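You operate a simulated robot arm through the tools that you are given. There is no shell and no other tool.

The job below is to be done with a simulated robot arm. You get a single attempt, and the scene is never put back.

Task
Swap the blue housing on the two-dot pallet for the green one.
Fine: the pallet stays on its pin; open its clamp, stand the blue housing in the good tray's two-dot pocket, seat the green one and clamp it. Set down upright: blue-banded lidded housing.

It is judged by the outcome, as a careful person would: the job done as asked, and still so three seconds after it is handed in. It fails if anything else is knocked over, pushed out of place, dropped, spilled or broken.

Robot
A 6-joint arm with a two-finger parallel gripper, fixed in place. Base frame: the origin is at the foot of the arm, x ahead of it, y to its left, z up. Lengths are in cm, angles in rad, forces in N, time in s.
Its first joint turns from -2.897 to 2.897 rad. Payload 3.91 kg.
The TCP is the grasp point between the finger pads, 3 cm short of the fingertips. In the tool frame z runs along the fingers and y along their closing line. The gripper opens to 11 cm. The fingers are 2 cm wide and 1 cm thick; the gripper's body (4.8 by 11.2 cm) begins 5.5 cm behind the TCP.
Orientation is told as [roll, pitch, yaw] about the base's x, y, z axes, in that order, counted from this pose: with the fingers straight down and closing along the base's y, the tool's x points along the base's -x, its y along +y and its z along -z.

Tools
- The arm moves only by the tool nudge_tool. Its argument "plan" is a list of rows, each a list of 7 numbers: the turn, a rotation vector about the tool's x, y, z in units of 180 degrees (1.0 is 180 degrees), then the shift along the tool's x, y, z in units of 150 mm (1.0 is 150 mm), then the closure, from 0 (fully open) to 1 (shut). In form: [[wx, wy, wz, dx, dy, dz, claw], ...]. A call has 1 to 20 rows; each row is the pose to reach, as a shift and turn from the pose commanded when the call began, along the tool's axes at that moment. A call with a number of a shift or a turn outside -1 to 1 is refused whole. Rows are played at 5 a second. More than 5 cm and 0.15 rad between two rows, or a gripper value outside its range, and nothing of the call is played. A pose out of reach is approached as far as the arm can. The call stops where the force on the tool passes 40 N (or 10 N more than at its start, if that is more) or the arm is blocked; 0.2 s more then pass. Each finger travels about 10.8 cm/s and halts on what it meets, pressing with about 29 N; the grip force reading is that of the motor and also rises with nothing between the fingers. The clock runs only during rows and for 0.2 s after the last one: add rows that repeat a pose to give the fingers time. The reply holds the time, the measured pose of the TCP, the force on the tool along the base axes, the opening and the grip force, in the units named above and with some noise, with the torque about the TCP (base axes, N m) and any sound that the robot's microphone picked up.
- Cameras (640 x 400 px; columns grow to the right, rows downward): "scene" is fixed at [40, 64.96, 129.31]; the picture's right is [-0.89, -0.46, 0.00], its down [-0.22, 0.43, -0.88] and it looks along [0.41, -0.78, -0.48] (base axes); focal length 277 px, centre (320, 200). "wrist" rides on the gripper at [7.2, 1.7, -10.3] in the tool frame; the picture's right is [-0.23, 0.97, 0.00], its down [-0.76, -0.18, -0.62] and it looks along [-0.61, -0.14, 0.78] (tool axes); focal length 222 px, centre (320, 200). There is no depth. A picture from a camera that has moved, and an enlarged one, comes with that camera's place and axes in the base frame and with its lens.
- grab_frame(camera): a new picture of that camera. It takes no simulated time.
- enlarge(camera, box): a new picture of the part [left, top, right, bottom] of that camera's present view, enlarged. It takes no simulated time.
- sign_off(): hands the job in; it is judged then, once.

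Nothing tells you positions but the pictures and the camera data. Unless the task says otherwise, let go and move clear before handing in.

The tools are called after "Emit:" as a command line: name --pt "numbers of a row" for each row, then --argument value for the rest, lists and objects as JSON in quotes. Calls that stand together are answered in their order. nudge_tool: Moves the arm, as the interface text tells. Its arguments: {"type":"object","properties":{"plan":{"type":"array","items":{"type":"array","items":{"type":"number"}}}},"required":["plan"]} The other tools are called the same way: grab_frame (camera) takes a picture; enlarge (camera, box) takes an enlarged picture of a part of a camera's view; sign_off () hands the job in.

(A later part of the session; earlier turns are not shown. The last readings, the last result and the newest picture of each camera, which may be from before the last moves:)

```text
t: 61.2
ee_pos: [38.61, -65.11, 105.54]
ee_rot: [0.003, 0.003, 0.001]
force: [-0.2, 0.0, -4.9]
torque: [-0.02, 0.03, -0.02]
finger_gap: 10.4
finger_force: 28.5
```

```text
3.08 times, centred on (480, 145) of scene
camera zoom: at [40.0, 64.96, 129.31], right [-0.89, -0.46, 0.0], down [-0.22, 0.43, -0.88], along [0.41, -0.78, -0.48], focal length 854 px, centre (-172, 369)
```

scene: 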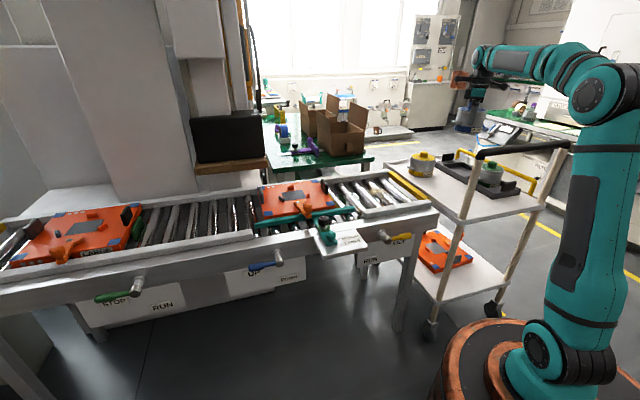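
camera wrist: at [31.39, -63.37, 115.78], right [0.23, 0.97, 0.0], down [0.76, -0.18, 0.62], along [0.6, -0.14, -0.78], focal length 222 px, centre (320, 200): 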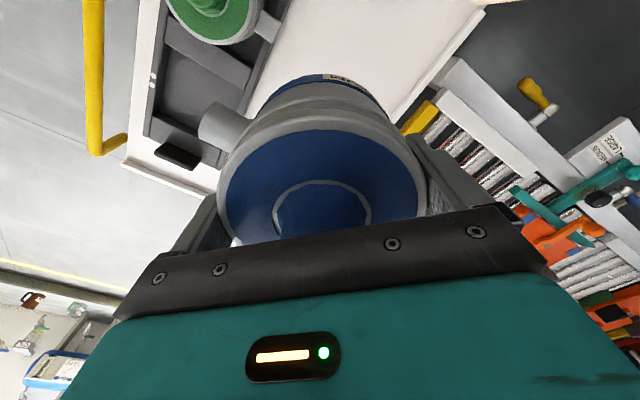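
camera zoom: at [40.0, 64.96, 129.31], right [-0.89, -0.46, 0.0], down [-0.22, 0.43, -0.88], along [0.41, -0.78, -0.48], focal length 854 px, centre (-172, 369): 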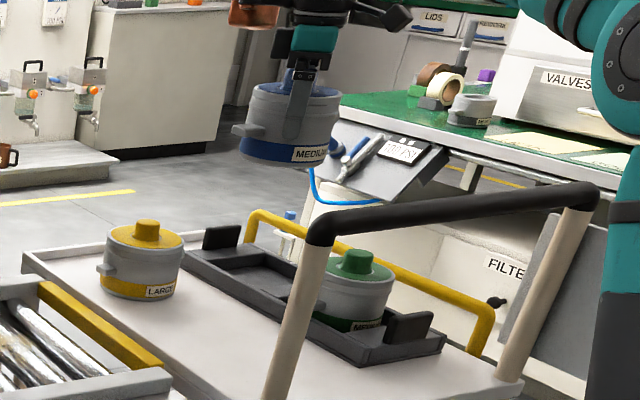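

The pocket centre estimate holds at about (37.5, -87.0). Continuing over it in smooth steps.

Emit:
nudge_tool --pt "0 0 0 0 -0.01 0 1.0" --pt "0 0 0 0 -0.03 0.01 1.0" --pt "0 0 0 0.01 -0.06 0.02 1.0" --pt "0 0 0 0.01 -0.11 0.03 1.0" --pt "0 0 0 0.02 -0.18 0.05 1.0" --pt "0 0 0 0.02 -0.26 0.08 1.0" --pt "0 0 0 0.03 -0.35 0.11 1.0" --pt "0 0 0 0.03 -0.45 0.14 1.0" --pt "0 0 0 0.04 -0.55 0.17 1.0" --pt "0 0 0 0.04 -0.65 0.2 1.0" --pt "0 0 0 0.045 -0.74 0.23 1.0" --pt "0 0 0 0.047 -0.82 0.26 1.0" --pt "0 0 0 0.047 -0.89 0.28 1.0" --pt "0 0 0 0.047 -0.95 0.29 1.0" --pt "0 0 0 0.047 -0.99 0.3 1.0" --pt "0 0 0 0.047 -1.0 0.3 1.0"

Emit:
nudge_tool --pt "0 0 0 0 -0.01 0.01 1.0" --pt "0 0 0 0 -0.03 0.02 1.0" --pt "0 0 0 0.01 -0.06 0.04 1.0" --pt "0 0 0 0.01 -0.11 0.07 1.0" --pt "0 0 0 0.02 -0.17 0.11 1.0" --pt "0 0 0 0.02 -0.24 0.15 1.0" --pt "0 0 0 0.03 -0.31 0.2 1.0" --pt "0 0 0 0.03 -0.37 0.24 1.0" --pt "0 0 0 0.04 -0.42 0.27 1.0" --pt "0 0 0 0.047 -0.455 0.29 1.0" --pt "0 0 0 0.047 -0.467 0.3 1.0" --pt "0 0 0 0.047 -0.467 0.3 1.0"

Emit:
grab_frame --camera "scene"

Emit:
grab_frame --camera "wrist"

Emit:
enlarge --camera "scene" --box '[430, 100, 530, 210]'

```text
t: 64.6
ee_pos: [37.84, -79.97, 100.84]
ee_rot: [0.003, 0.005, 0.0]
force: [0.0, -0.4, -6.1]
torque: [-0.01, 0.01, -0.02]
finger_gap: 10.36
finger_force: 28.5
```

```text
t: 67.2
ee_pos: [37.18, -86.95, 96.21]
ee_rot: [0.004, 0.001, -0.001]
force: [0.0, 0.4, -5.4]
torque: [-0.02, 0.0, 0.01]
finger_gap: 10.37
finger_force: 29.3
```

```text
taken
```

scene: 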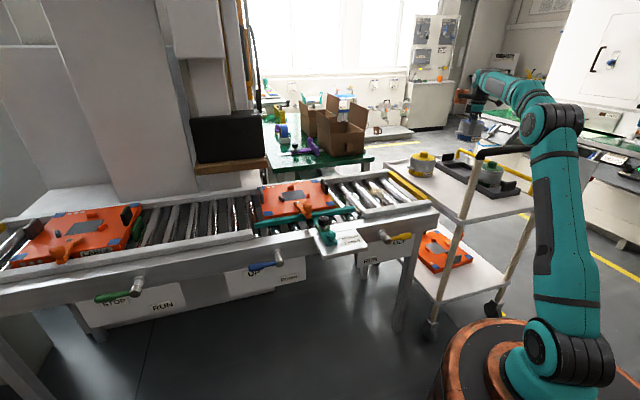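

```text
taken
camera wrist: at [29.95, -85.33, 106.63], right [0.23, 0.97, 0.0], down [0.76, -0.18, 0.62], along [0.6, -0.14, -0.78], focal length 222 px, centre (320, 200)
```

wrist: 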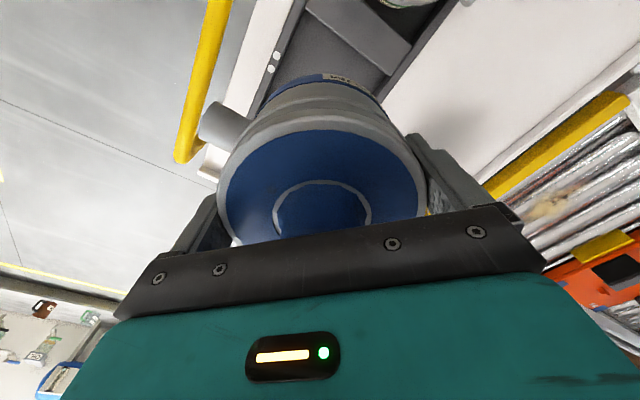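

```text
3.64 times, centred on (480, 155) of scene
camera zoom: at [40.0, 64.96, 129.31], right [-0.89, -0.46, 0.0], down [-0.22, 0.43, -0.88], along [0.41, -0.78, -0.48], focal length 1009 px, centre (-262, 364)
```

zoom: 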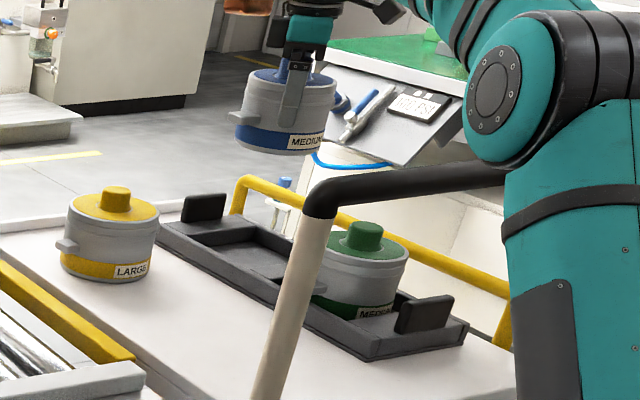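

Emit:
enlarge --camera "wrist" --box '[220, 0, 480, 140]'

Emit:
enlarge --camera "scene" --box '[450, 110, 520, 200]'

```text
2.46 times, centred on (350, 70) of wrist
camera zoom: at [29.95, -85.33, 106.63], right [0.23, 0.97, 0.0], down [0.76, -0.18, 0.62], along [0.6, -0.14, -0.78], focal length 547 px, centre (246, 520)
```

zoom: 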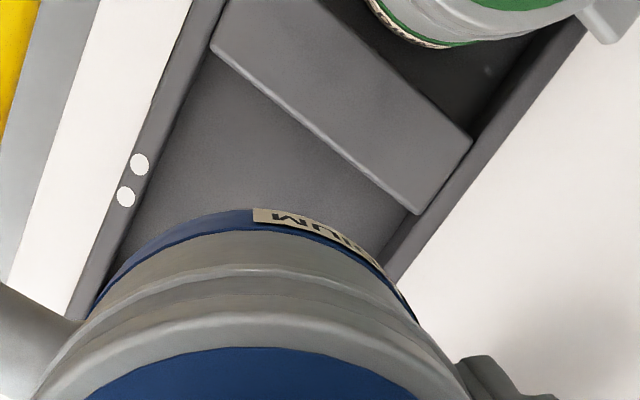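

```text
4.44 times, centred on (485, 155) of scene
camera zoom: at [40.0, 64.96, 129.31], right [-0.89, -0.46, 0.0], down [-0.22, 0.43, -0.88], along [0.41, -0.78, -0.48], focal length 1233 px, centre (-413, 400)
```

zoom: 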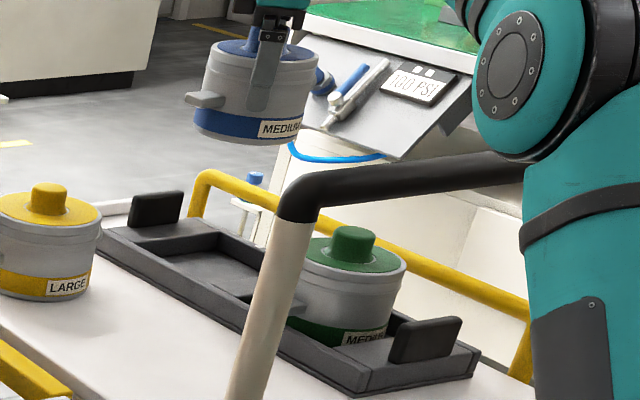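

A closer view gives the pocket centre as (37.3, -86.7). I'm shifting slightly and lowering to just above the rim for a last alignment check.

Emit:
nudge_tool --pt "0 0 0 0.005 0.005 0.01 1.0" --pt "0 0 0 0.01 0.01 0.03 1.0" --pt "0 0 0 0.012 0.015 0.06 1.0" --pt "0 0 0 0.012 0.015 0.11 1.0" --pt "0 0 0 0.012 0.015 0.17 1.0" --pt "0 0 0 0.012 0.015 0.24 1.0" --pt "0 0 0 0.012 0.015 0.32 1.0" --pt "0 0 0 0.012 0.015 0.4 1.0" --pt "0 0 0 0.012 0.015 0.48 1.0" --pt "0 0 0 0.012 0.015 0.56 1.0" --pt "0 0 0 0.012 0.015 0.64 1.0" --pt "0 0 0 0.012 0.015 0.71 1.0" --pt "0 0 0 0.012 0.015 0.77 1.0" --pt "0 0 0 0.012 0.015 0.82 1.0" --pt "0 0 0 0.012 0.015 0.86 1.0" --pt "0 0 0 0.012 0.015 0.88 1.0" --pt "0 0 0 0.012 0.015 0.88 1.0"

Emit:
grab_frame --camera "wrist"

Emit:
enlarge --camera "wrist" --box '[180, 0, 460, 140]'

Emit:
grab_frame --camera "scene"

Emit:
enlarge --camera "scene" --box '[440, 120, 540, 210]'

```text
t: 70.8
ee_pos: [36.98, -86.64, 83.15]
ee_rot: [0.004, 0.002, 0.0]
force: [-0.7, -0.4, -6.6]
torque: [-0.02, 0.03, -0.02]
finger_gap: 10.4
finger_force: 28.7
```

```text
taken
camera wrist: at [29.73, -85.08, 93.49], right [0.23, 0.97, 0.0], down [0.76, -0.18, 0.62], along [0.6, -0.14, -0.78], focal length 222 px, centre (320, 200)
```

wrist: 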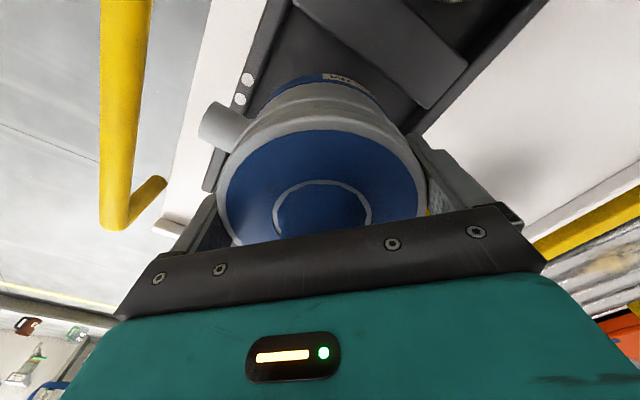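

```text
2.29 times, centred on (320, 70) of wrist
camera zoom: at [29.73, -85.08, 93.49], right [0.23, 0.97, 0.0], down [0.76, -0.18, 0.62], along [0.6, -0.14, -0.78], focal length 508 px, centre (320, 497)
```

zoom: 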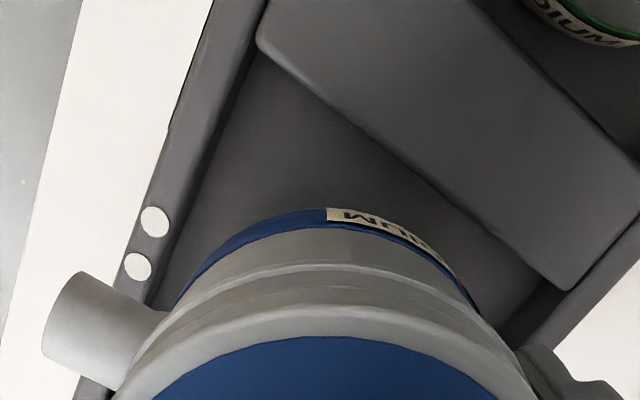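

```text
taken
```

scene: 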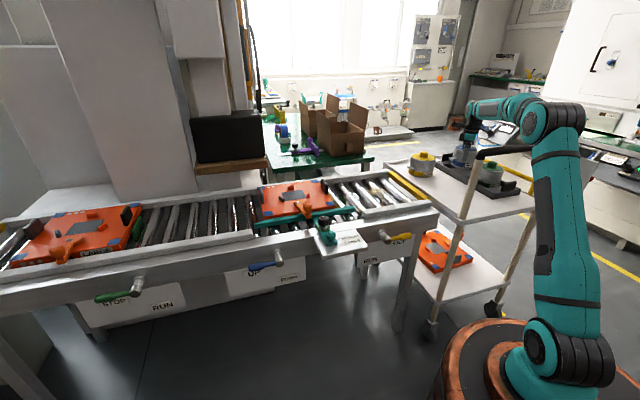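

```text
4.44 times, centred on (490, 165) of scene
camera zoom: at [40.0, 64.96, 129.31], right [-0.89, -0.46, 0.0], down [-0.22, 0.43, -0.88], along [0.41, -0.78, -0.48], focal length 1233 px, centre (-436, 356)
```

zoom: 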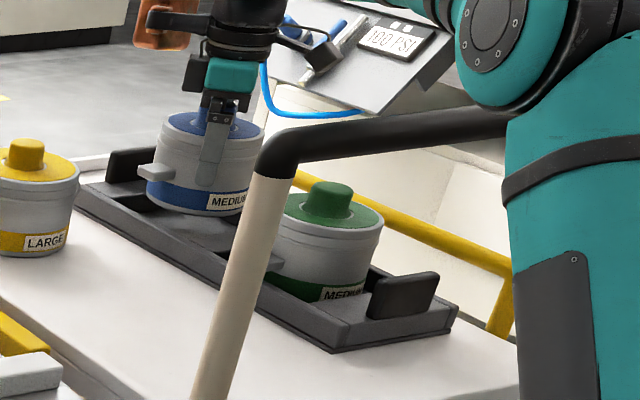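

Alignment over the pocket looks good (even gaps to the walls, lugs over the long rims). I'm lowering into the pocket in small steps.

Emit:
nudge_tool --pt "0 0 0 0 0 0.015 1.0" --pt "0 0 0 0 0 0.035 1.0" --pt "0 0 0 0 0 0.06 1.0" --pt "0 0 0 0 0 0.085 1.0" --pt "0 0 0 0 0 0.11 1.0" --pt "0 0 0 0 0 0.135 1.0" --pt "0 0 0 0 0 0.16 1.0" --pt "0 0 0 0 0 0.185 1.0" --pt "0 0 0 0 0 0.21 1.0" --pt "0 0 0 0 0 0.225 1.0" --pt "0 0 0 0 0 0.233 1.0"

Emit:
grab_frame --camera "wrist"

Emit:
enlarge --camera "scene" --box '[440, 100, 560, 210]'

```text
t: 73.2
ee_pos: [37.03, -86.71, 79.7]
ee_rot: [0.002, 0.003, 0.0]
force: [-0.3, 0.0, -6.9]
torque: [0.02, 0.05, -0.01]
finger_gap: 10.37
finger_force: 28.9
```

```text
taken
camera wrist: at [29.77, -85.08, 89.95], right [0.23, 0.97, 0.0], down [0.76, -0.18, 0.62], along [0.6, -0.14, -0.78], focal length 222 px, centre (320, 200)
```

wrist: 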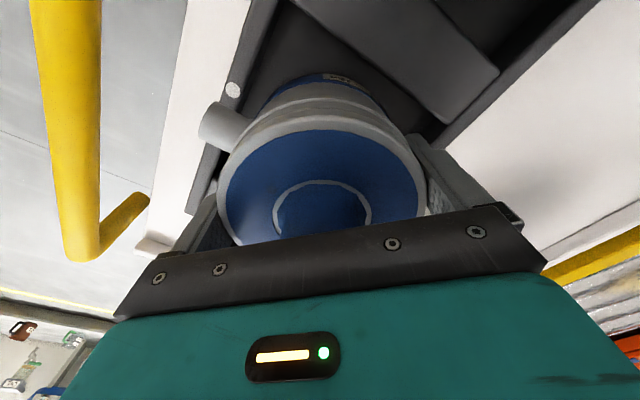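

```text
3.64 times, centred on (500, 155) of scene
camera zoom: at [40.0, 64.96, 129.31], right [-0.89, -0.46, 0.0], down [-0.22, 0.43, -0.88], along [0.41, -0.78, -0.48], focal length 1009 px, centre (-334, 364)
```

zoom: 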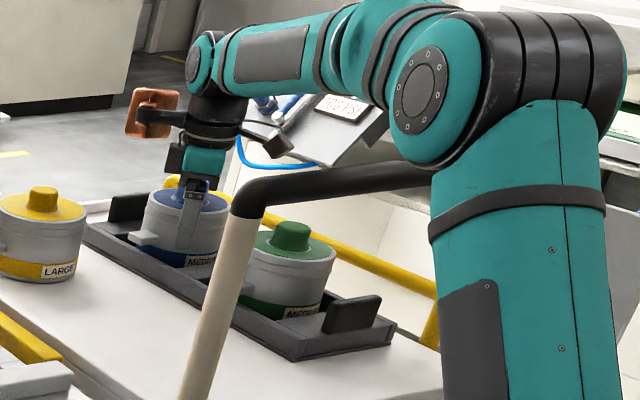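

Going down well with no contact. I'm continuing in 1 mm increments until the floor takes the weight.

Emit:
nudge_tool --pt "0 0 0 0 0 0.01 1.0" --pt "0 0 0 0 0 0.02 1.0" --pt "0 0 0 0 0 0.03 1.0" --pt "0 0 0 0 0 0.04 1.0"

Emit:
nudge_tool --pt "0 0 0 0 0 0.01 1.0" --pt "0 0 0 0 0 0.02 1.0"

Emit:
nudge_tool --pt "0 0 0 0 0 0.007 1.0" --pt "0 0 0 0 0 0.013 1.0"

```text
t: 74.2
ee_pos: [37.05, -86.62, 79.42]
ee_rot: [0.0, 0.0, 0.0]
force: [1.5, -3.0, 25.4]
torque: [-0.42, -0.11, -0.03]
finger_gap: 10.37
finger_force: 29.1
```

```text
t: 74.8
ee_pos: [36.88, -86.65, 78.87]
ee_rot: [0.002, 0.002, 0.0]
force: [1.3, -1.6, 25.0]
torque: [-0.74, -0.16, -0.03]
finger_gap: 10.41
finger_force: 28.9
```

```text
t: 75.4
ee_pos: [37.05, -86.63, 78.7]
ee_rot: [0.002, 0.002, 0.001]
force: [2.1, -1.9, 28.6]
torque: [-0.69, -0.09, 0.06]
finger_gap: 10.38
finger_force: 29.1
```

The floor has taken the load at about z 79.4 and the fingers slid a little further down the body. I'm checking that the blue housing stands level before releasing.

Emit:
enlarge --camera "scene" --box '[450, 140, 530, 200]'

Emit:
grab_frame --camera "wrist"

Emit:
enlarge --camera "wrist" --box '[180, 0, 480, 250]'

```text
6.67 times, centred on (490, 170) of scene
camera zoom: at [40.0, 64.96, 129.31], right [-0.89, -0.46, 0.0], down [-0.22, 0.43, -0.88], along [0.41, -0.78, -0.48], focal length 1849 px, centre (-813, 400)
```

zoom: 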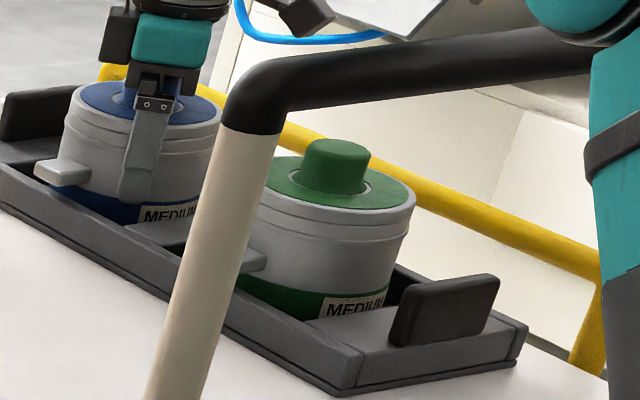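

```text
taken
camera wrist: at [29.72, -84.96, 89.04], right [0.23, 0.97, 0.0], down [0.76, -0.18, 0.62], along [0.61, -0.14, -0.78], focal length 222 px, centre (320, 200)
```

wrist: 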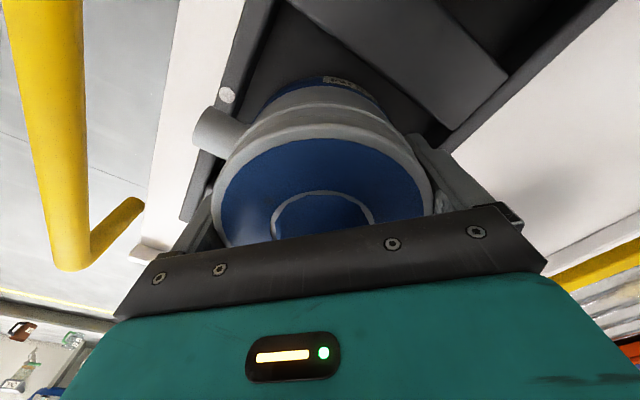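

```text
1.60 times, centred on (330, 125) of wrist
camera zoom: at [29.72, -84.96, 89.04], right [0.23, 0.97, 0.0], down [0.76, -0.18, 0.62], along [0.61, -0.14, -0.78], focal length 355 px, centre (304, 320)
```

zoom: 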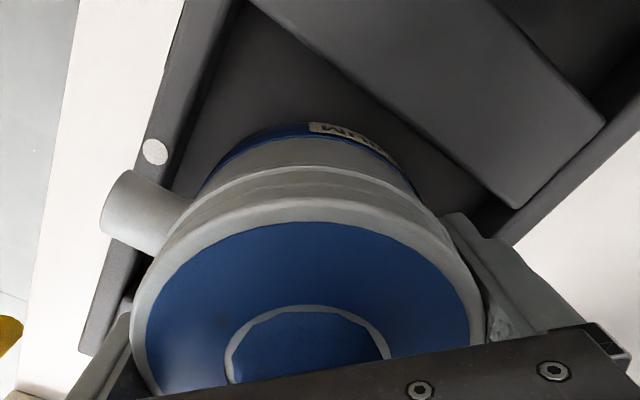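

The blue housing sits in the pocket like the green one does in its own. I'm easing the downward force off and opening the fingers.

Emit:
nudge_tool --pt "0 0 0 0 0 -0.01 1.0" --pt "0 0 0 0 0 -0.02 1.0"

Emit:
nudge_tool --pt "0 0 0 0 0 0 0" --pt "0 0 0 0 0 0 0" --pt "0 0 0 0 0 0 0"

Emit:
grab_frame --camera "wrist"

Emit:
enlarge --camera "scene" --box '[450, 140, 530, 200]'

```text
t: 76.0
ee_pos: [37.0, -86.6, 78.67]
ee_rot: [0.004, 0.004, 0.0]
force: [0.4, -0.7, 5.6]
torque: [-0.61, -0.29, 0.05]
finger_gap: 10.4
finger_force: 29.1
```

```text
t: 76.8
ee_pos: [36.91, -86.61, 78.72]
ee_rot: [0.002, 0.004, 0.0]
force: [0.3, 0.6, 0.1]
torque: [0.02, 0.03, 0.02]
finger_gap: 11.02
finger_force: 0.0
```

```text
taken
camera wrist: at [29.73, -85.03, 89.18], right [0.23, 0.97, 0.0], down [0.76, -0.18, 0.62], along [0.6, -0.14, -0.78], focal length 222 px, centre (320, 200)
```

wrist: 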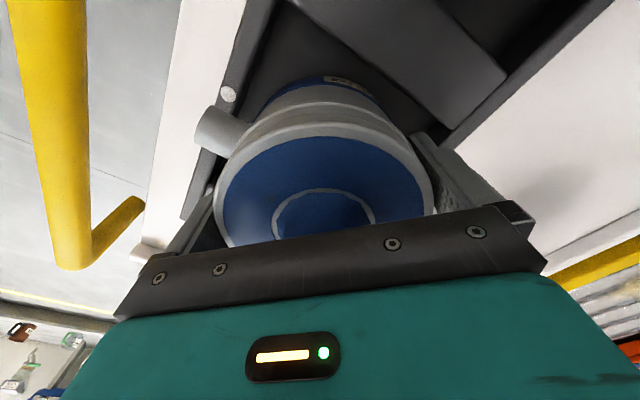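

```text
6.67 times, centred on (490, 170) of scene
camera zoom: at [40.0, 64.96, 129.31], right [-0.89, -0.46, 0.0], down [-0.22, 0.43, -0.88], along [0.41, -0.78, -0.48], focal length 1849 px, centre (-813, 400)
```

zoom: 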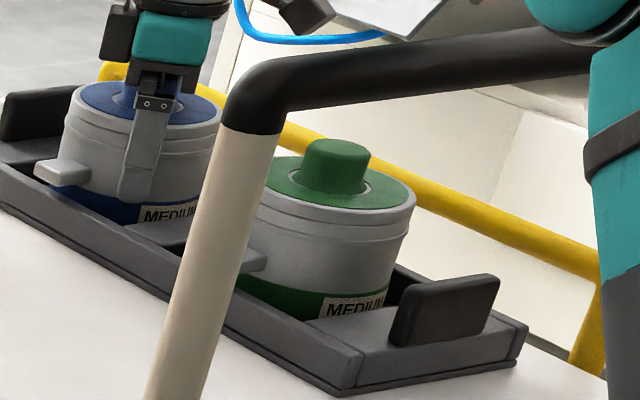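

Released with no load on the tool. Rising straight up slowly.

Emit:
nudge_tool --pt "0 0 0 0 0 -0.02 0" --pt "0 0 0 0 0 -0.06 0" --pt "0 0 0 0 0 -0.12 0" --pt "0 0 0 0 0 -0.2 0" --pt "0 0 0 0 0 -0.3 0" --pt "0 0 0 0 0 -0.42 0" --pt "0 0 0 0 0 -0.56 0" --pt "0 0 0 0 0 -0.7 0" --pt "0 0 0 0 0 -0.85 0" --pt "0 0 0 0 0 -0.95 0" --pt "0 0 0 0 0 -1.0 0" --pt "0 0 0 0 0 -1.0 0"

Emit:
grab_frame --camera "wrist"

Emit:
enlarge --camera "scene" --box '[440, 110, 540, 210]'

```text
t: 79.4
ee_pos: [37.04, -86.75, 93.97]
ee_rot: [0.003, 0.004, 0.001]
force: [0.2, -0.1, 0.3]
torque: [-0.02, 0.02, -0.04]
finger_gap: 11.0
finger_force: 0.1
```

```text
taken
camera wrist: at [29.76, -85.14, 104.19], right [0.23, 0.97, 0.0], down [0.76, -0.18, 0.62], along [0.6, -0.14, -0.78], focal length 222 px, centre (320, 200)
```

wrist: 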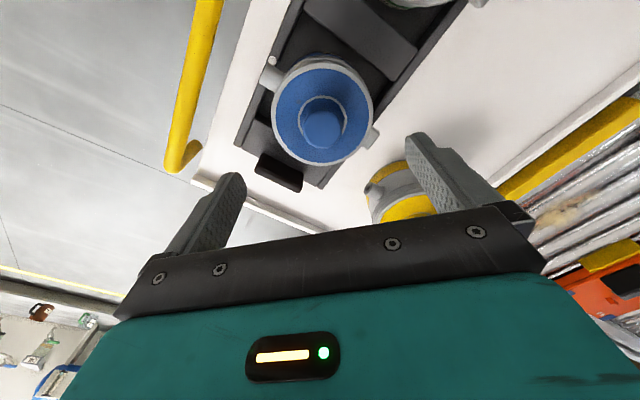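

```text
4.00 times, centred on (490, 160) of scene
camera zoom: at [40.0, 64.96, 129.31], right [-0.89, -0.46, 0.0], down [-0.22, 0.43, -0.88], along [0.41, -0.78, -0.48], focal length 1110 px, centre (-360, 360)
```

zoom: 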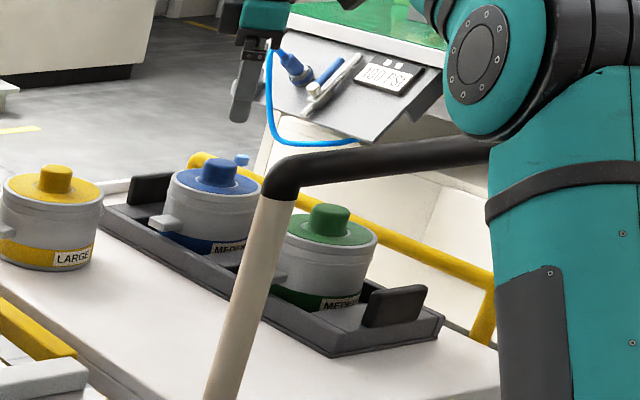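

Emit:
enlarge --camera "wrist" --box '[220, 20, 400, 200]'

Emit:
enlarge --camera "scene" --box '[455, 140, 515, 190]'

```text
2.22 times, centred on (310, 110) of wrist
camera zoom: at [29.76, -85.14, 104.19], right [0.23, 0.97, 0.0], down [0.76, -0.18, 0.62], along [0.6, -0.14, -0.78], focal length 494 px, centre (342, 400)
```

zoom: 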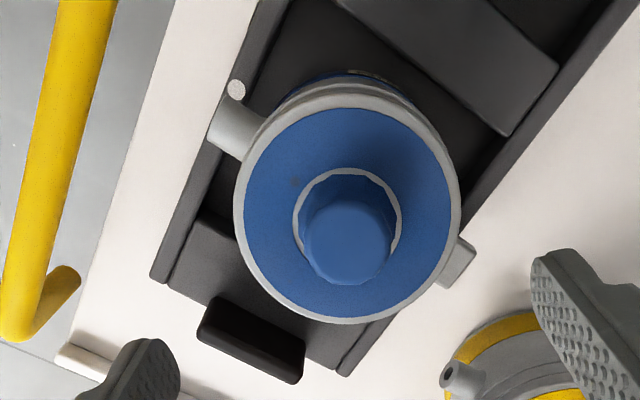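

```text
8.00 times, centred on (485, 165) of scene
camera zoom: at [40.0, 64.96, 129.31], right [-0.89, -0.46, 0.0], down [-0.22, 0.43, -0.88], along [0.41, -0.78, -0.48], focal length 2219 px, centre (-1000, 480)
```

zoom: 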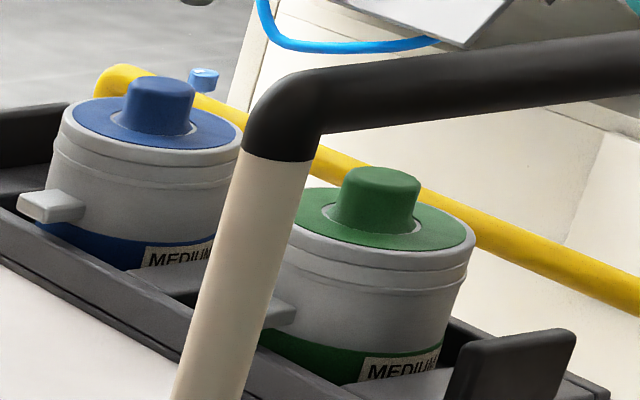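

Blue stands flat in the two-dot pocket at the same depth as green. Next I hover above the green housing for centring.

Emit:
nudge_tool --pt "0 0 0 0.05 0.05 -0.05 0" --pt "0 0 0 0.15 0.15 -0.1 0" --pt "0 0 0 0.3 0.3 -0.1 0" --pt "0 0 0 0.45 0.45 -0.1 0" --pt "0 0 0 0.6 0.6 -0.1 0" --pt "0 0 0 0.72 0.7 -0.1 0" --pt "0 0 0 0.793 0.773 -0.1 0" --pt "0 0 0 0.793 0.773 -0.1 0"

Emit:
grab_frame --camera "wrist"

Emit:
enlarge --camera "wrist" --box '[250, 40, 390, 170]'

Emit:
grab_frame --camera "scene"

```text
t: 81.2
ee_pos: [25.11, -75.02, 95.37]
ee_rot: [0.004, 0.006, 0.0]
force: [-0.1, -0.2, 0.4]
torque: [-0.04, -0.01, -0.02]
finger_gap: 11.01
finger_force: 0.2
```

```text
taken
camera wrist: at [17.85, -73.48, 105.76], right [0.23, 0.97, 0.0], down [0.76, -0.18, 0.62], along [0.6, -0.14, -0.78], focal length 222 px, centre (320, 200)
```

wrist: 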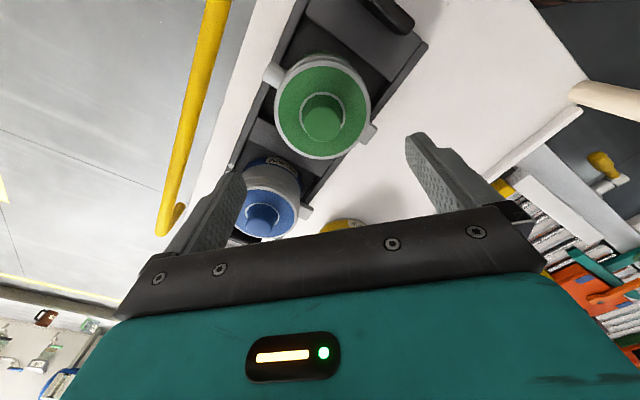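

```text
3.08 times, centred on (320, 105) of wrist
camera zoom: at [17.85, -73.48, 105.76], right [0.23, 0.97, 0.0], down [0.76, -0.18, 0.62], along [0.6, -0.14, -0.78], focal length 684 px, centre (320, 492)
```

zoom: 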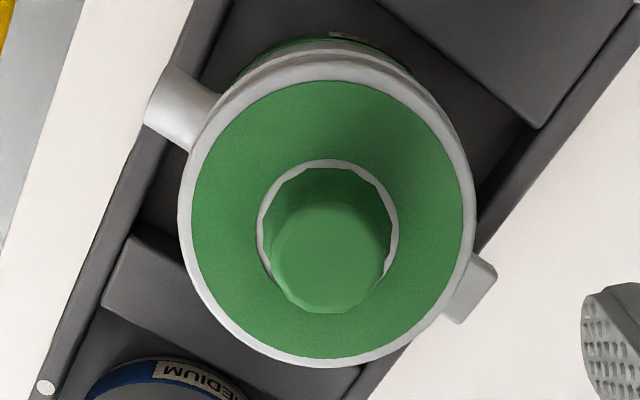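

```text
taken
```

scene: 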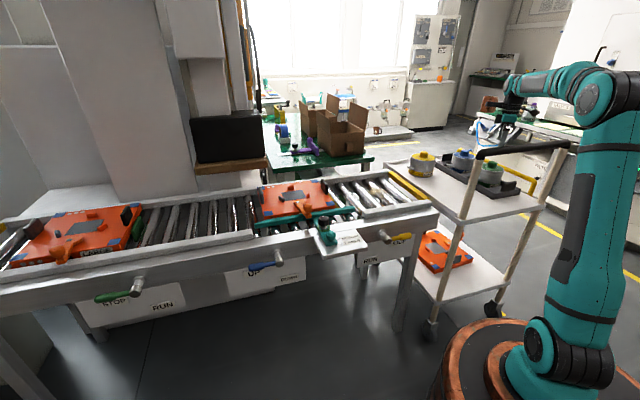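

The green housing sits relative to the gripper almost exactly as blue did at the same relative height. I'm correcting by about 1 mm and descending to the second reference height.

Emit:
nudge_tool --pt "0 0 0 -0.005 0.009 0.1 0" --pt "0 0 0 -0.005 0.009 0.22 0" --pt "0 0 0 -0.005 0.009 0.33 0" --pt "0 0 0 -0.005 0.009 0.395 0" --pt "0 0 0 -0.005 0.009 0.395 0" --pt "0 0 0 -0.005 0.009 0.395 0"

Emit:
grab_frame --camera "wrist"

Emit:
enlarge --camera "wrist" --box '[230, 80, 410, 220]'

Emit:
enlarge --camera "scene" --box '[440, 70, 600, 210]'

```text
t: 82.6
ee_pos: [24.98, -74.92, 89.54]
ee_rot: [0.003, 0.003, 0.0]
force: [0.1, 0.5, -0.1]
torque: [0.0, 0.04, -0.01]
finger_gap: 10.99
finger_force: 0.1
```

```text
taken
camera wrist: at [17.92, -73.35, 99.82], right [0.23, 0.97, 0.0], down [0.76, -0.18, 0.62], along [0.6, -0.14, -0.78], focal length 222 px, centre (320, 200)
```

wrist: 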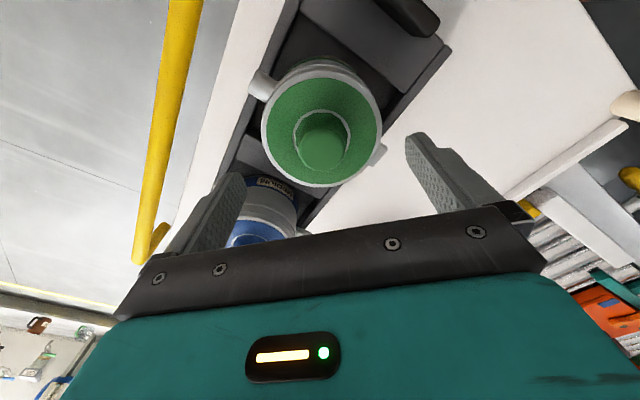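

```text
2.86 times, centred on (320, 150) of wrist
camera zoom: at [17.92, -73.35, 99.82], right [0.23, 0.97, 0.0], down [0.76, -0.18, 0.62], along [0.6, -0.14, -0.78], focal length 635 px, centre (320, 343)
```

zoom: 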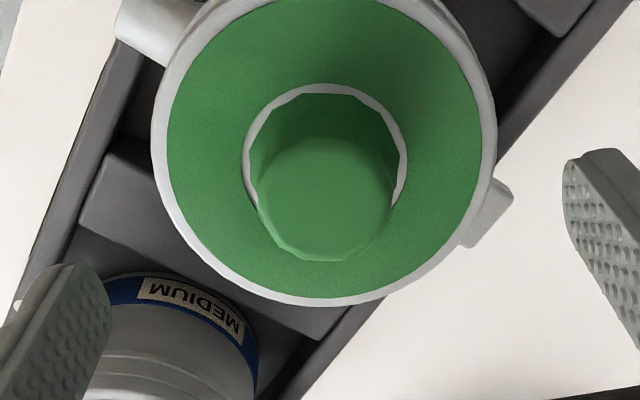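

```text
2.86 times, centred on (520, 140) of scene
camera zoom: at [40.0, 64.96, 129.31], right [-0.89, -0.46, 0.0], down [-0.22, 0.43, -0.88], along [0.41, -0.78, -0.48], focal length 792 px, centre (-251, 371)
```

zoom: 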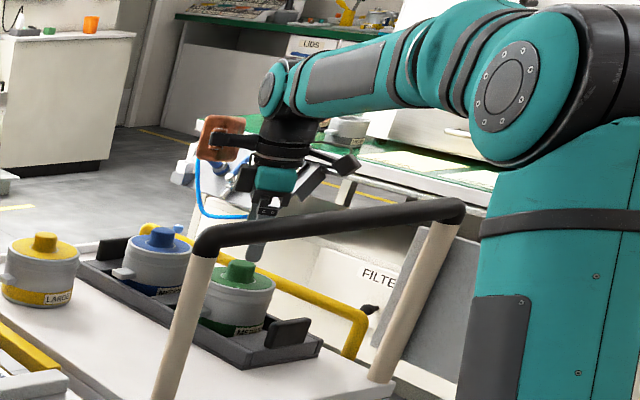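

Green is within 1 mm of the blue reference. I apply the small correction and descend around it in two stages.

Emit:
nudge_tool --pt "0 0 0 -0.006 0.007 0.07 0" --pt "0 0 0 -0.006 0.007 0.15 0" --pt "0 0 0 -0.006 0.007 0.22 0" --pt "0 0 0 -0.006 0.007 0.3 0" --pt "0 0 0 -0.006 0.007 0.38 0" --pt "0 0 0 -0.006 0.007 0.45 0" --pt "0 0 0 -0.006 0.007 0.45 0"

Emit:
grab_frame --camera "wrist"

Emit:
enlarge --camera "scene" --box '[440, 70, 600, 210]'

```text
t: 84.2
ee_pos: [25.35, -74.86, 82.75]
ee_rot: [0.003, 0.002, 0.001]
force: [-0.3, -0.9, 0.3]
torque: [0.02, -0.02, 0.03]
finger_gap: 11.0
finger_force: 0.0
```

```text
taken
camera wrist: at [18.07, -73.26, 93.15], right [0.23, 0.97, 0.0], down [0.76, -0.18, 0.62], along [0.6, -0.14, -0.78], focal length 222 px, centre (320, 200)
```

wrist: 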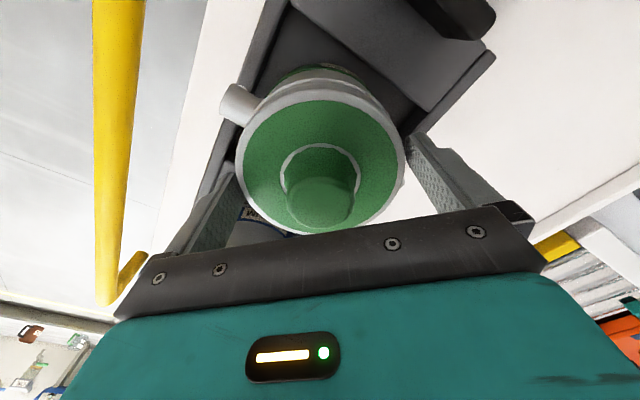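

```text
2.86 times, centred on (520, 140) of scene
camera zoom: at [40.0, 64.96, 129.31], right [-0.89, -0.46, 0.0], down [-0.22, 0.43, -0.88], along [0.41, -0.78, -0.48], focal length 792 px, centre (-251, 371)
```

zoom: 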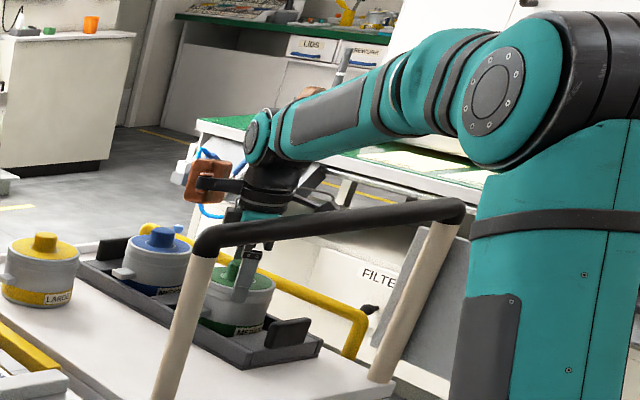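

Clearances look fine, including the forearm above the handle bar. Final descent to grip height, then closing.

Emit:
nudge_tool --pt "0 0 0 0 0 0.06 0" --pt "0 0 0 0 0 0.12 0" --pt "0 0 0 0 0 0.17 0" --pt "0 0 0 0 0 0.213 0" --pt "0 0 0 0 0 0.213 0"

Emit:
grab_frame --camera "wrist"

Emit:
enlarge --camera "wrist" --box '[170, 70, 480, 260]'

```text
t: 85.4
ee_pos: [25.25, -74.79, 79.55]
ee_rot: [0.003, 0.003, -0.001]
force: [-0.3, 0.7, 0.0]
torque: [-0.02, -0.02, 0.0]
finger_gap: 11.01
finger_force: 0.0
```

```text
taken
camera wrist: at [18.04, -73.19, 89.92], right [0.23, 0.97, 0.0], down [0.76, -0.18, 0.62], along [0.6, -0.14, -0.78], focal length 222 px, centre (320, 200)
```

wrist: 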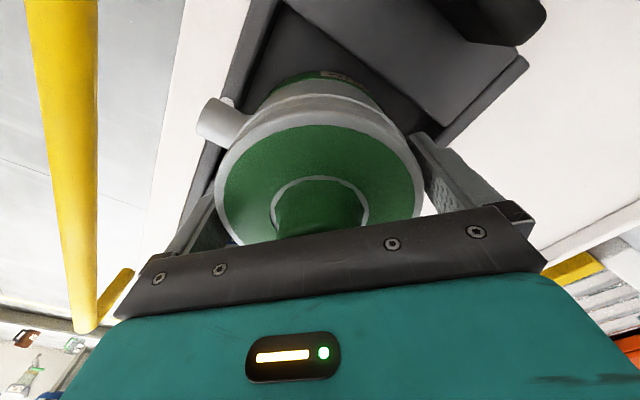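

```text
2.06 times, centred on (325, 165) of wrist
camera zoom: at [18.04, -73.19, 89.92], right [0.23, 0.97, 0.0], down [0.76, -0.18, 0.62], along [0.6, -0.14, -0.78], focal length 459 px, centre (310, 272)
```

zoom: 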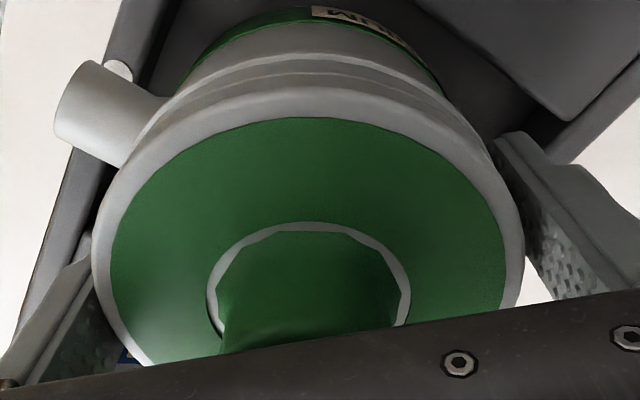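

The green housing is nicely between the fingers. Closing gently.

Emit:
nudge_tool --pt "0 0 0 0 0 0 0.03" --pt "0 0 0 0 0 0 0.05" --pt "0 0 0 0 0 0 0.08" --pt "0 0 0 0 0 0 0.3" --pt "0 0 0 0 0 0 1.0" --pt "0 0 0 0 0 0 1.0" --pt "0 0 0 0 0 0 1.0"

Emit:
nudge_tool --pt "0 0 0 0 0 -0.01 1.0" --pt "0 0 0 0 0 -0.02 1.0" --pt "0 0 0 0 0 -0.03 1.0" --pt "0 0 0 0 0 -0.04 1.0" --pt "0 0 0 0 0 -0.05 1.0" --pt "0 0 0 0 0 -0.06 1.0"

Emit:
enlarge --camera "wrist" --box '[170, 70, 480, 260]'

Emit:
enlarge --camera "scene" --box '[450, 140, 530, 200]'

```text
t: 87.0
ee_pos: [25.29, -74.81, 79.59]
ee_rot: [0.003, 0.003, 0.001]
force: [-0.2, -3.0, 0.5]
torque: [-0.55, -0.09, -0.06]
finger_gap: 10.4
finger_force: 28.6
```

```text
t: 88.4
ee_pos: [25.22, -74.93, 80.47]
ee_rot: [0.004, 0.004, 0.0]
force: [0.9, 0.5, -5.9]
torque: [0.03, 0.04, 0.0]
finger_gap: 10.41
finger_force: 28.9
```

```text
2.06 times, centred on (325, 165) of wrist
camera zoom: at [18.03, -73.21, 90.82], right [0.23, 0.97, 0.0], down [0.76, -0.18, 0.62], along [0.6, -0.14, -0.78], focal length 459 px, centre (310, 272)
```

zoom: 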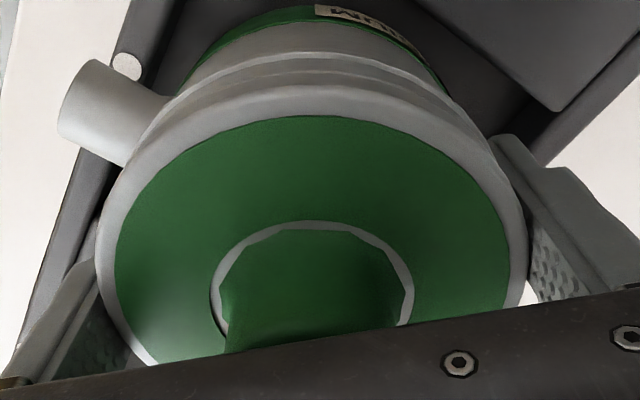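

```text
6.67 times, centred on (490, 170) of scene
camera zoom: at [40.0, 64.96, 129.31], right [-0.89, -0.46, 0.0], down [-0.22, 0.43, -0.88], along [0.41, -0.78, -0.48], focal length 1849 px, centre (-813, 400)
```

zoom: 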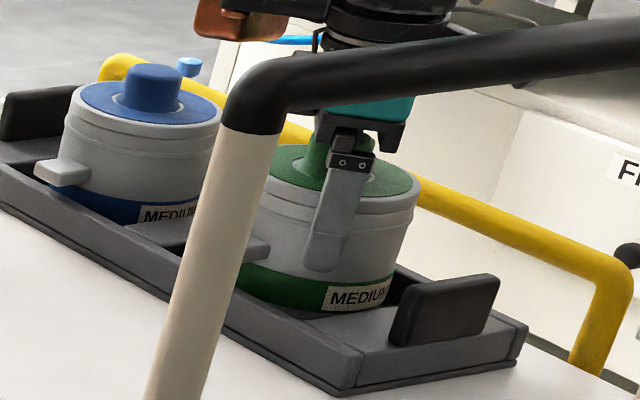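

Green is lifted (weight showing) and held like the blue was, with about 2 mm offset that I'll correct at the pallet. Lifting it out smoothly.

Emit:
nudge_tool --pt "0 0 0 0 0 -0.015 1.0" --pt "0 0 0 0 0 -0.035 1.0" --pt "0 0 0 0 0 -0.06 1.0" --pt "0 0 0 0 0 -0.09 1.0" --pt "0 0 0 0 0 -0.13 1.0" --pt "0 0 0 0 0 -0.18 1.0" --pt "0 0 0 0 0 -0.24 1.0" --pt "0 0 0 0 0 -0.31 1.0" --pt "0 0 0 0 0 -0.39 1.0" --pt "0 0 0 0 0 -0.47 1.0" --pt "0 0 0 0 0 -0.55 1.0" --pt "0 0 0 0 0 -0.63 1.0" --pt "0 0 0 0 0 -0.71 1.0" --pt "0 0 0 0 0 -0.79 1.0" --pt "0 0 0 0 0 -0.87 1.0" --pt "0 0 0 0 0 -0.93 1.0" --pt "0 0 0 0 0 -0.98 1.0" --pt "0 0 0 0 0 -1.0 1.0"

Emit:
grab_frame --camera "wrist"

Emit:
enlarge --camera "scene" --box '[420, 80, 560, 210]'

```text
t: 92.2
ee_pos: [25.24, -74.78, 95.38]
ee_rot: [0.005, 0.002, -0.001]
force: [0.3, -0.8, -6.0]
torque: [-0.01, 0.05, 0.02]
finger_gap: 10.4
finger_force: 29.1
```

```text
taken
camera wrist: at [18.09, -73.23, 105.8], right [0.23, 0.97, 0.0], down [0.76, -0.18, 0.62], along [0.6, -0.14, -0.78], focal length 222 px, centre (320, 200)
```

wrist: 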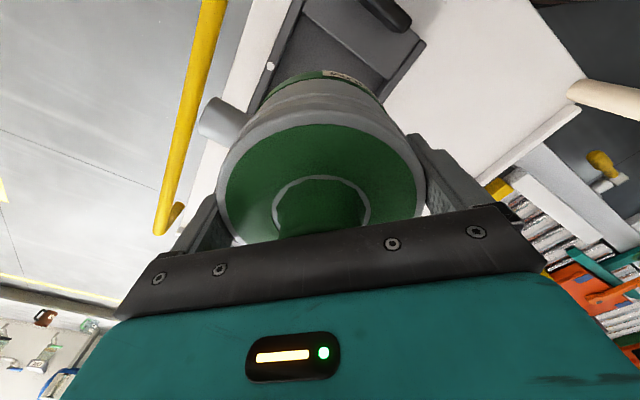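

```text
3.08 times, centred on (490, 145) of scene
camera zoom: at [40.0, 64.96, 129.31], right [-0.89, -0.46, 0.0], down [-0.22, 0.43, -0.88], along [0.41, -0.78, -0.48], focal length 854 px, centre (-203, 369)
```

zoom: 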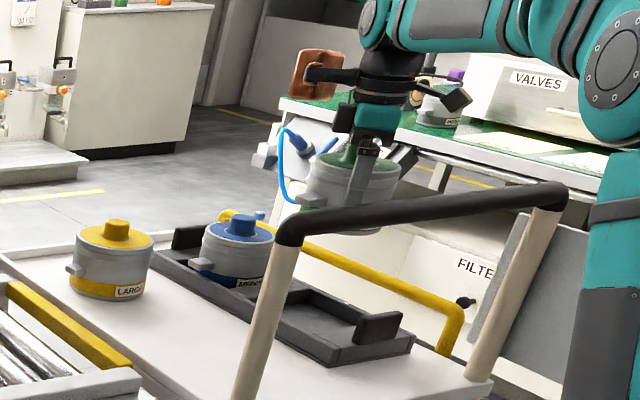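

The green pocket's single dot is now visible, confirming the blue sits at the two-dot pocket. I'm carrying green out along the far side of the handle, rising as I go.

Emit:
nudge_tool --pt "0 0 0 -0.009 0.01 -0.006 1.0" --pt "0 0 0 -0.028 0.03 -0.017 1.0" --pt "0 0 0 -0.064 0.07 -0.039 1.0" --pt "0 0 0 -0.11 0.12 -0.066 1.0" --pt "0 0 0 -0.174 0.19 -0.105 1.0" --pt "0 0 0 -0.248 0.27 -0.149 1.0" --pt "0 0 0 -0.33 0.36 -0.198 1.0" --pt "0 0 0 -0.422 0.46 -0.253 1.0" --pt "0 0 0 -0.514 0.56 -0.308 1.0" --pt "0 0 0 -0.605 0.66 -0.363 1.0" --pt "0 0 0 -0.688 0.75 -0.413 1.0" --pt "0 0 0 -0.761 0.83 -0.457 1.0" --pt "0 0 0 -0.825 0.9 -0.495 1.0" --pt "0 0 0 -0.871 0.95 -0.523 1.0" --pt "0 0 0 -0.903 0.985 -0.542 1.0" --pt "0 0 0 -0.917 1.0 -0.55 1.0"

Emit:
nudge_tool --pt "0 0 0 -0.009 0.01 -0.001 1.0" --pt "0 0 0 -0.028 0.03 -0.003 1.0" --pt "0 0 0 -0.065 0.069 -0.006 1.0" --pt "0 0 0 -0.112 0.119 -0.011 1.0" --pt "0 0 0 -0.177 0.188 -0.017 1.0" --pt "0 0 0 -0.252 0.267 -0.024 1.0" --pt "0 0 0 -0.336 0.356 -0.032 1.0" --pt "0 0 0 -0.429 0.455 -0.041 1.0" --pt "0 0 0 -0.522 0.554 -0.05 1.0" --pt "0 0 0 -0.616 0.653 -0.059 1.0" --pt "0 0 0 -0.7 0.743 -0.068 1.0" --pt "0 0 0 -0.774 0.822 -0.075 1.0" --pt "0 0 0 -0.84 0.891 -0.081 1.0" --pt "0 0 0 -0.886 0.941 -0.086 1.0" --pt "0 0 0 -0.919 0.975 -0.089 1.0" --pt "0 0 0 -0.933 0.99 -0.09 1.0"

Emit:
nudge_tool --pt "0 0 0 -0.009 0.006 0.001 1.0" --pt "0 0 0 -0.028 0.018 0.004 1.0" --pt "0 0 0 -0.065 0.042 0.009 1.0" --pt "0 0 0 -0.112 0.072 0.016 1.0" --pt "0 0 0 -0.177 0.114 0.025 1.0" --pt "0 0 0 -0.252 0.162 0.035 1.0" --pt "0 0 0 -0.336 0.216 0.047 1.0" --pt "0 0 0 -0.429 0.276 0.06 1.0" --pt "0 0 0 -0.522 0.336 0.073 1.0" --pt "0 0 0 -0.616 0.396 0.086 1.0" --pt "0 0 0 -0.7 0.45 0.098 1.0" --pt "0 0 0 -0.774 0.498 0.108 1.0" --pt "0 0 0 -0.84 0.54 0.117 1.0" --pt "0 0 0 -0.886 0.57 0.124 1.0" --pt "0 0 0 -0.919 0.591 0.128 1.0" --pt "0 0 0 -0.933 0.6 0.13 1.0"

Emit:
grab_frame --camera "scene"

Emit:
grab_frame --camera "wrist"

```text
t: 95.6
ee_pos: [38.98, -59.97, 103.76]
ee_rot: [0.003, 0.003, 0.0]
force: [0.6, -0.5, -5.7]
torque: [-0.02, 0.03, 0.01]
finger_gap: 10.39
finger_force: 29.0
```

```text
t: 99.0
ee_pos: [52.96, -45.1, 105.07]
ee_rot: [0.002, 0.003, 0.0]
force: [-0.1, -0.4, -6.5]
torque: [-0.05, 0.0, 0.0]
finger_gap: 10.4
finger_force: 28.6
```

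```text
t: 102.4
ee_pos: [67.06, -36.0, 103.06]
ee_rot: [0.004, 0.004, 0.0]
force: [-0.2, 0.3, -5.7]
torque: [0.02, 0.03, 0.01]
finger_gap: 10.38
finger_force: 28.9
```

```text
taken
```

scene: 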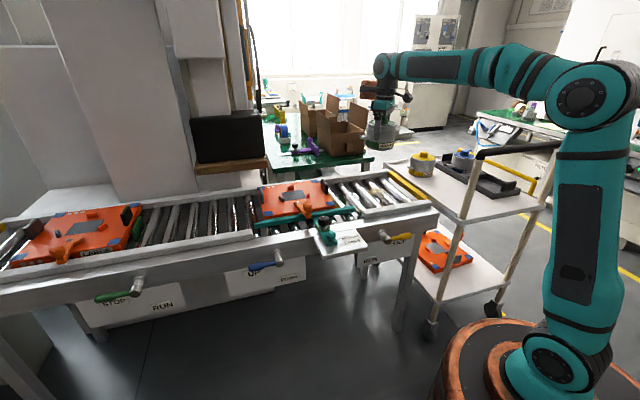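

```text
taken
camera wrist: at [59.89, -34.43, 113.52], right [0.23, 0.97, 0.0], down [0.76, -0.18, 0.62], along [0.6, -0.14, -0.78], focal length 222 px, centre (320, 200)
```

wrist: 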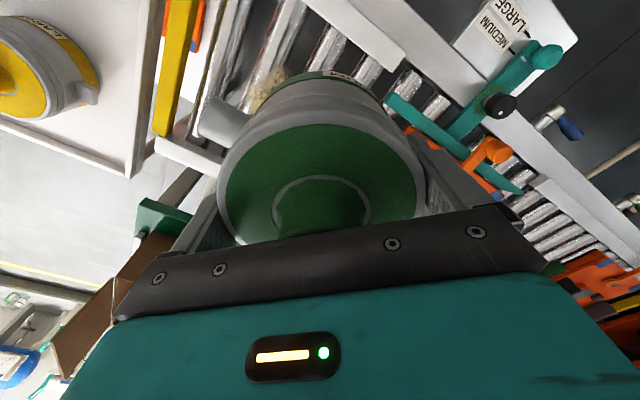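

Steady so far. Continuing toward the pallet, staying well above it.

Emit:
nudge_tool --pt "0 0 0 -0.01 0.004 0.003 1.0" --pt "0 0 0 -0.029 0.012 0.008 1.0" --pt "0 0 0 -0.068 0.028 0.019 1.0" --pt "0 0 0 -0.116 0.048 0.032 1.0" --pt "0 0 0 -0.184 0.076 0.051 1.0" --pt "0 0 0 -0.262 0.108 0.073 1.0" --pt "0 0 0 -0.349 0.144 0.097 1.0" --pt "0 0 0 -0.446 0.184 0.124 1.0" --pt "0 0 0 -0.543 0.224 0.151 1.0" --pt "0 0 0 -0.64 0.264 0.178 1.0" --pt "0 0 0 -0.728 0.3 0.203 1.0" --pt "0 0 0 -0.805 0.332 0.224 1.0" --pt "0 0 0 -0.873 0.36 0.243 1.0" --pt "0 0 0 -0.922 0.38 0.257 1.0" --pt "0 0 0 -0.955 0.394 0.266 1.0" --pt "0 0 0 -0.97 0.4 0.27 1.0" --pt "0 0 0 -0.97 0.4 0.27 1.0"

Emit:
grab_frame --camera "wrist"

```text
t: 106.0
ee_pos: [81.56, -29.98, 99.07]
ee_rot: [0.001, 0.004, 0.0]
force: [1.2, 0.9, -5.7]
torque: [0.0, 0.02, 0.01]
finger_gap: 10.39
finger_force: 29.4
```

```text
taken
camera wrist: at [74.43, -28.39, 109.38], right [0.23, 0.97, 0.0], down [0.76, -0.18, 0.62], along [0.6, -0.14, -0.78], focal length 222 px, centre (320, 200)
```

wrist: 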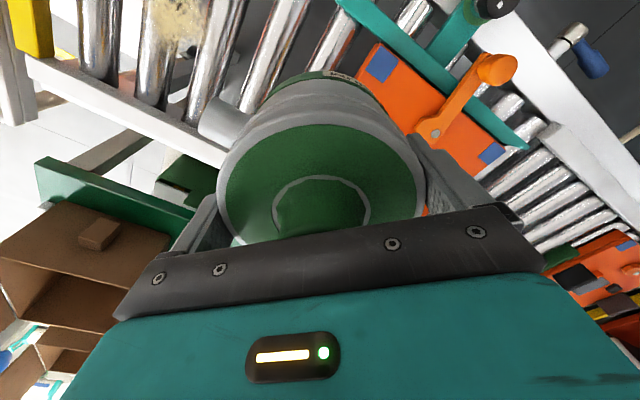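

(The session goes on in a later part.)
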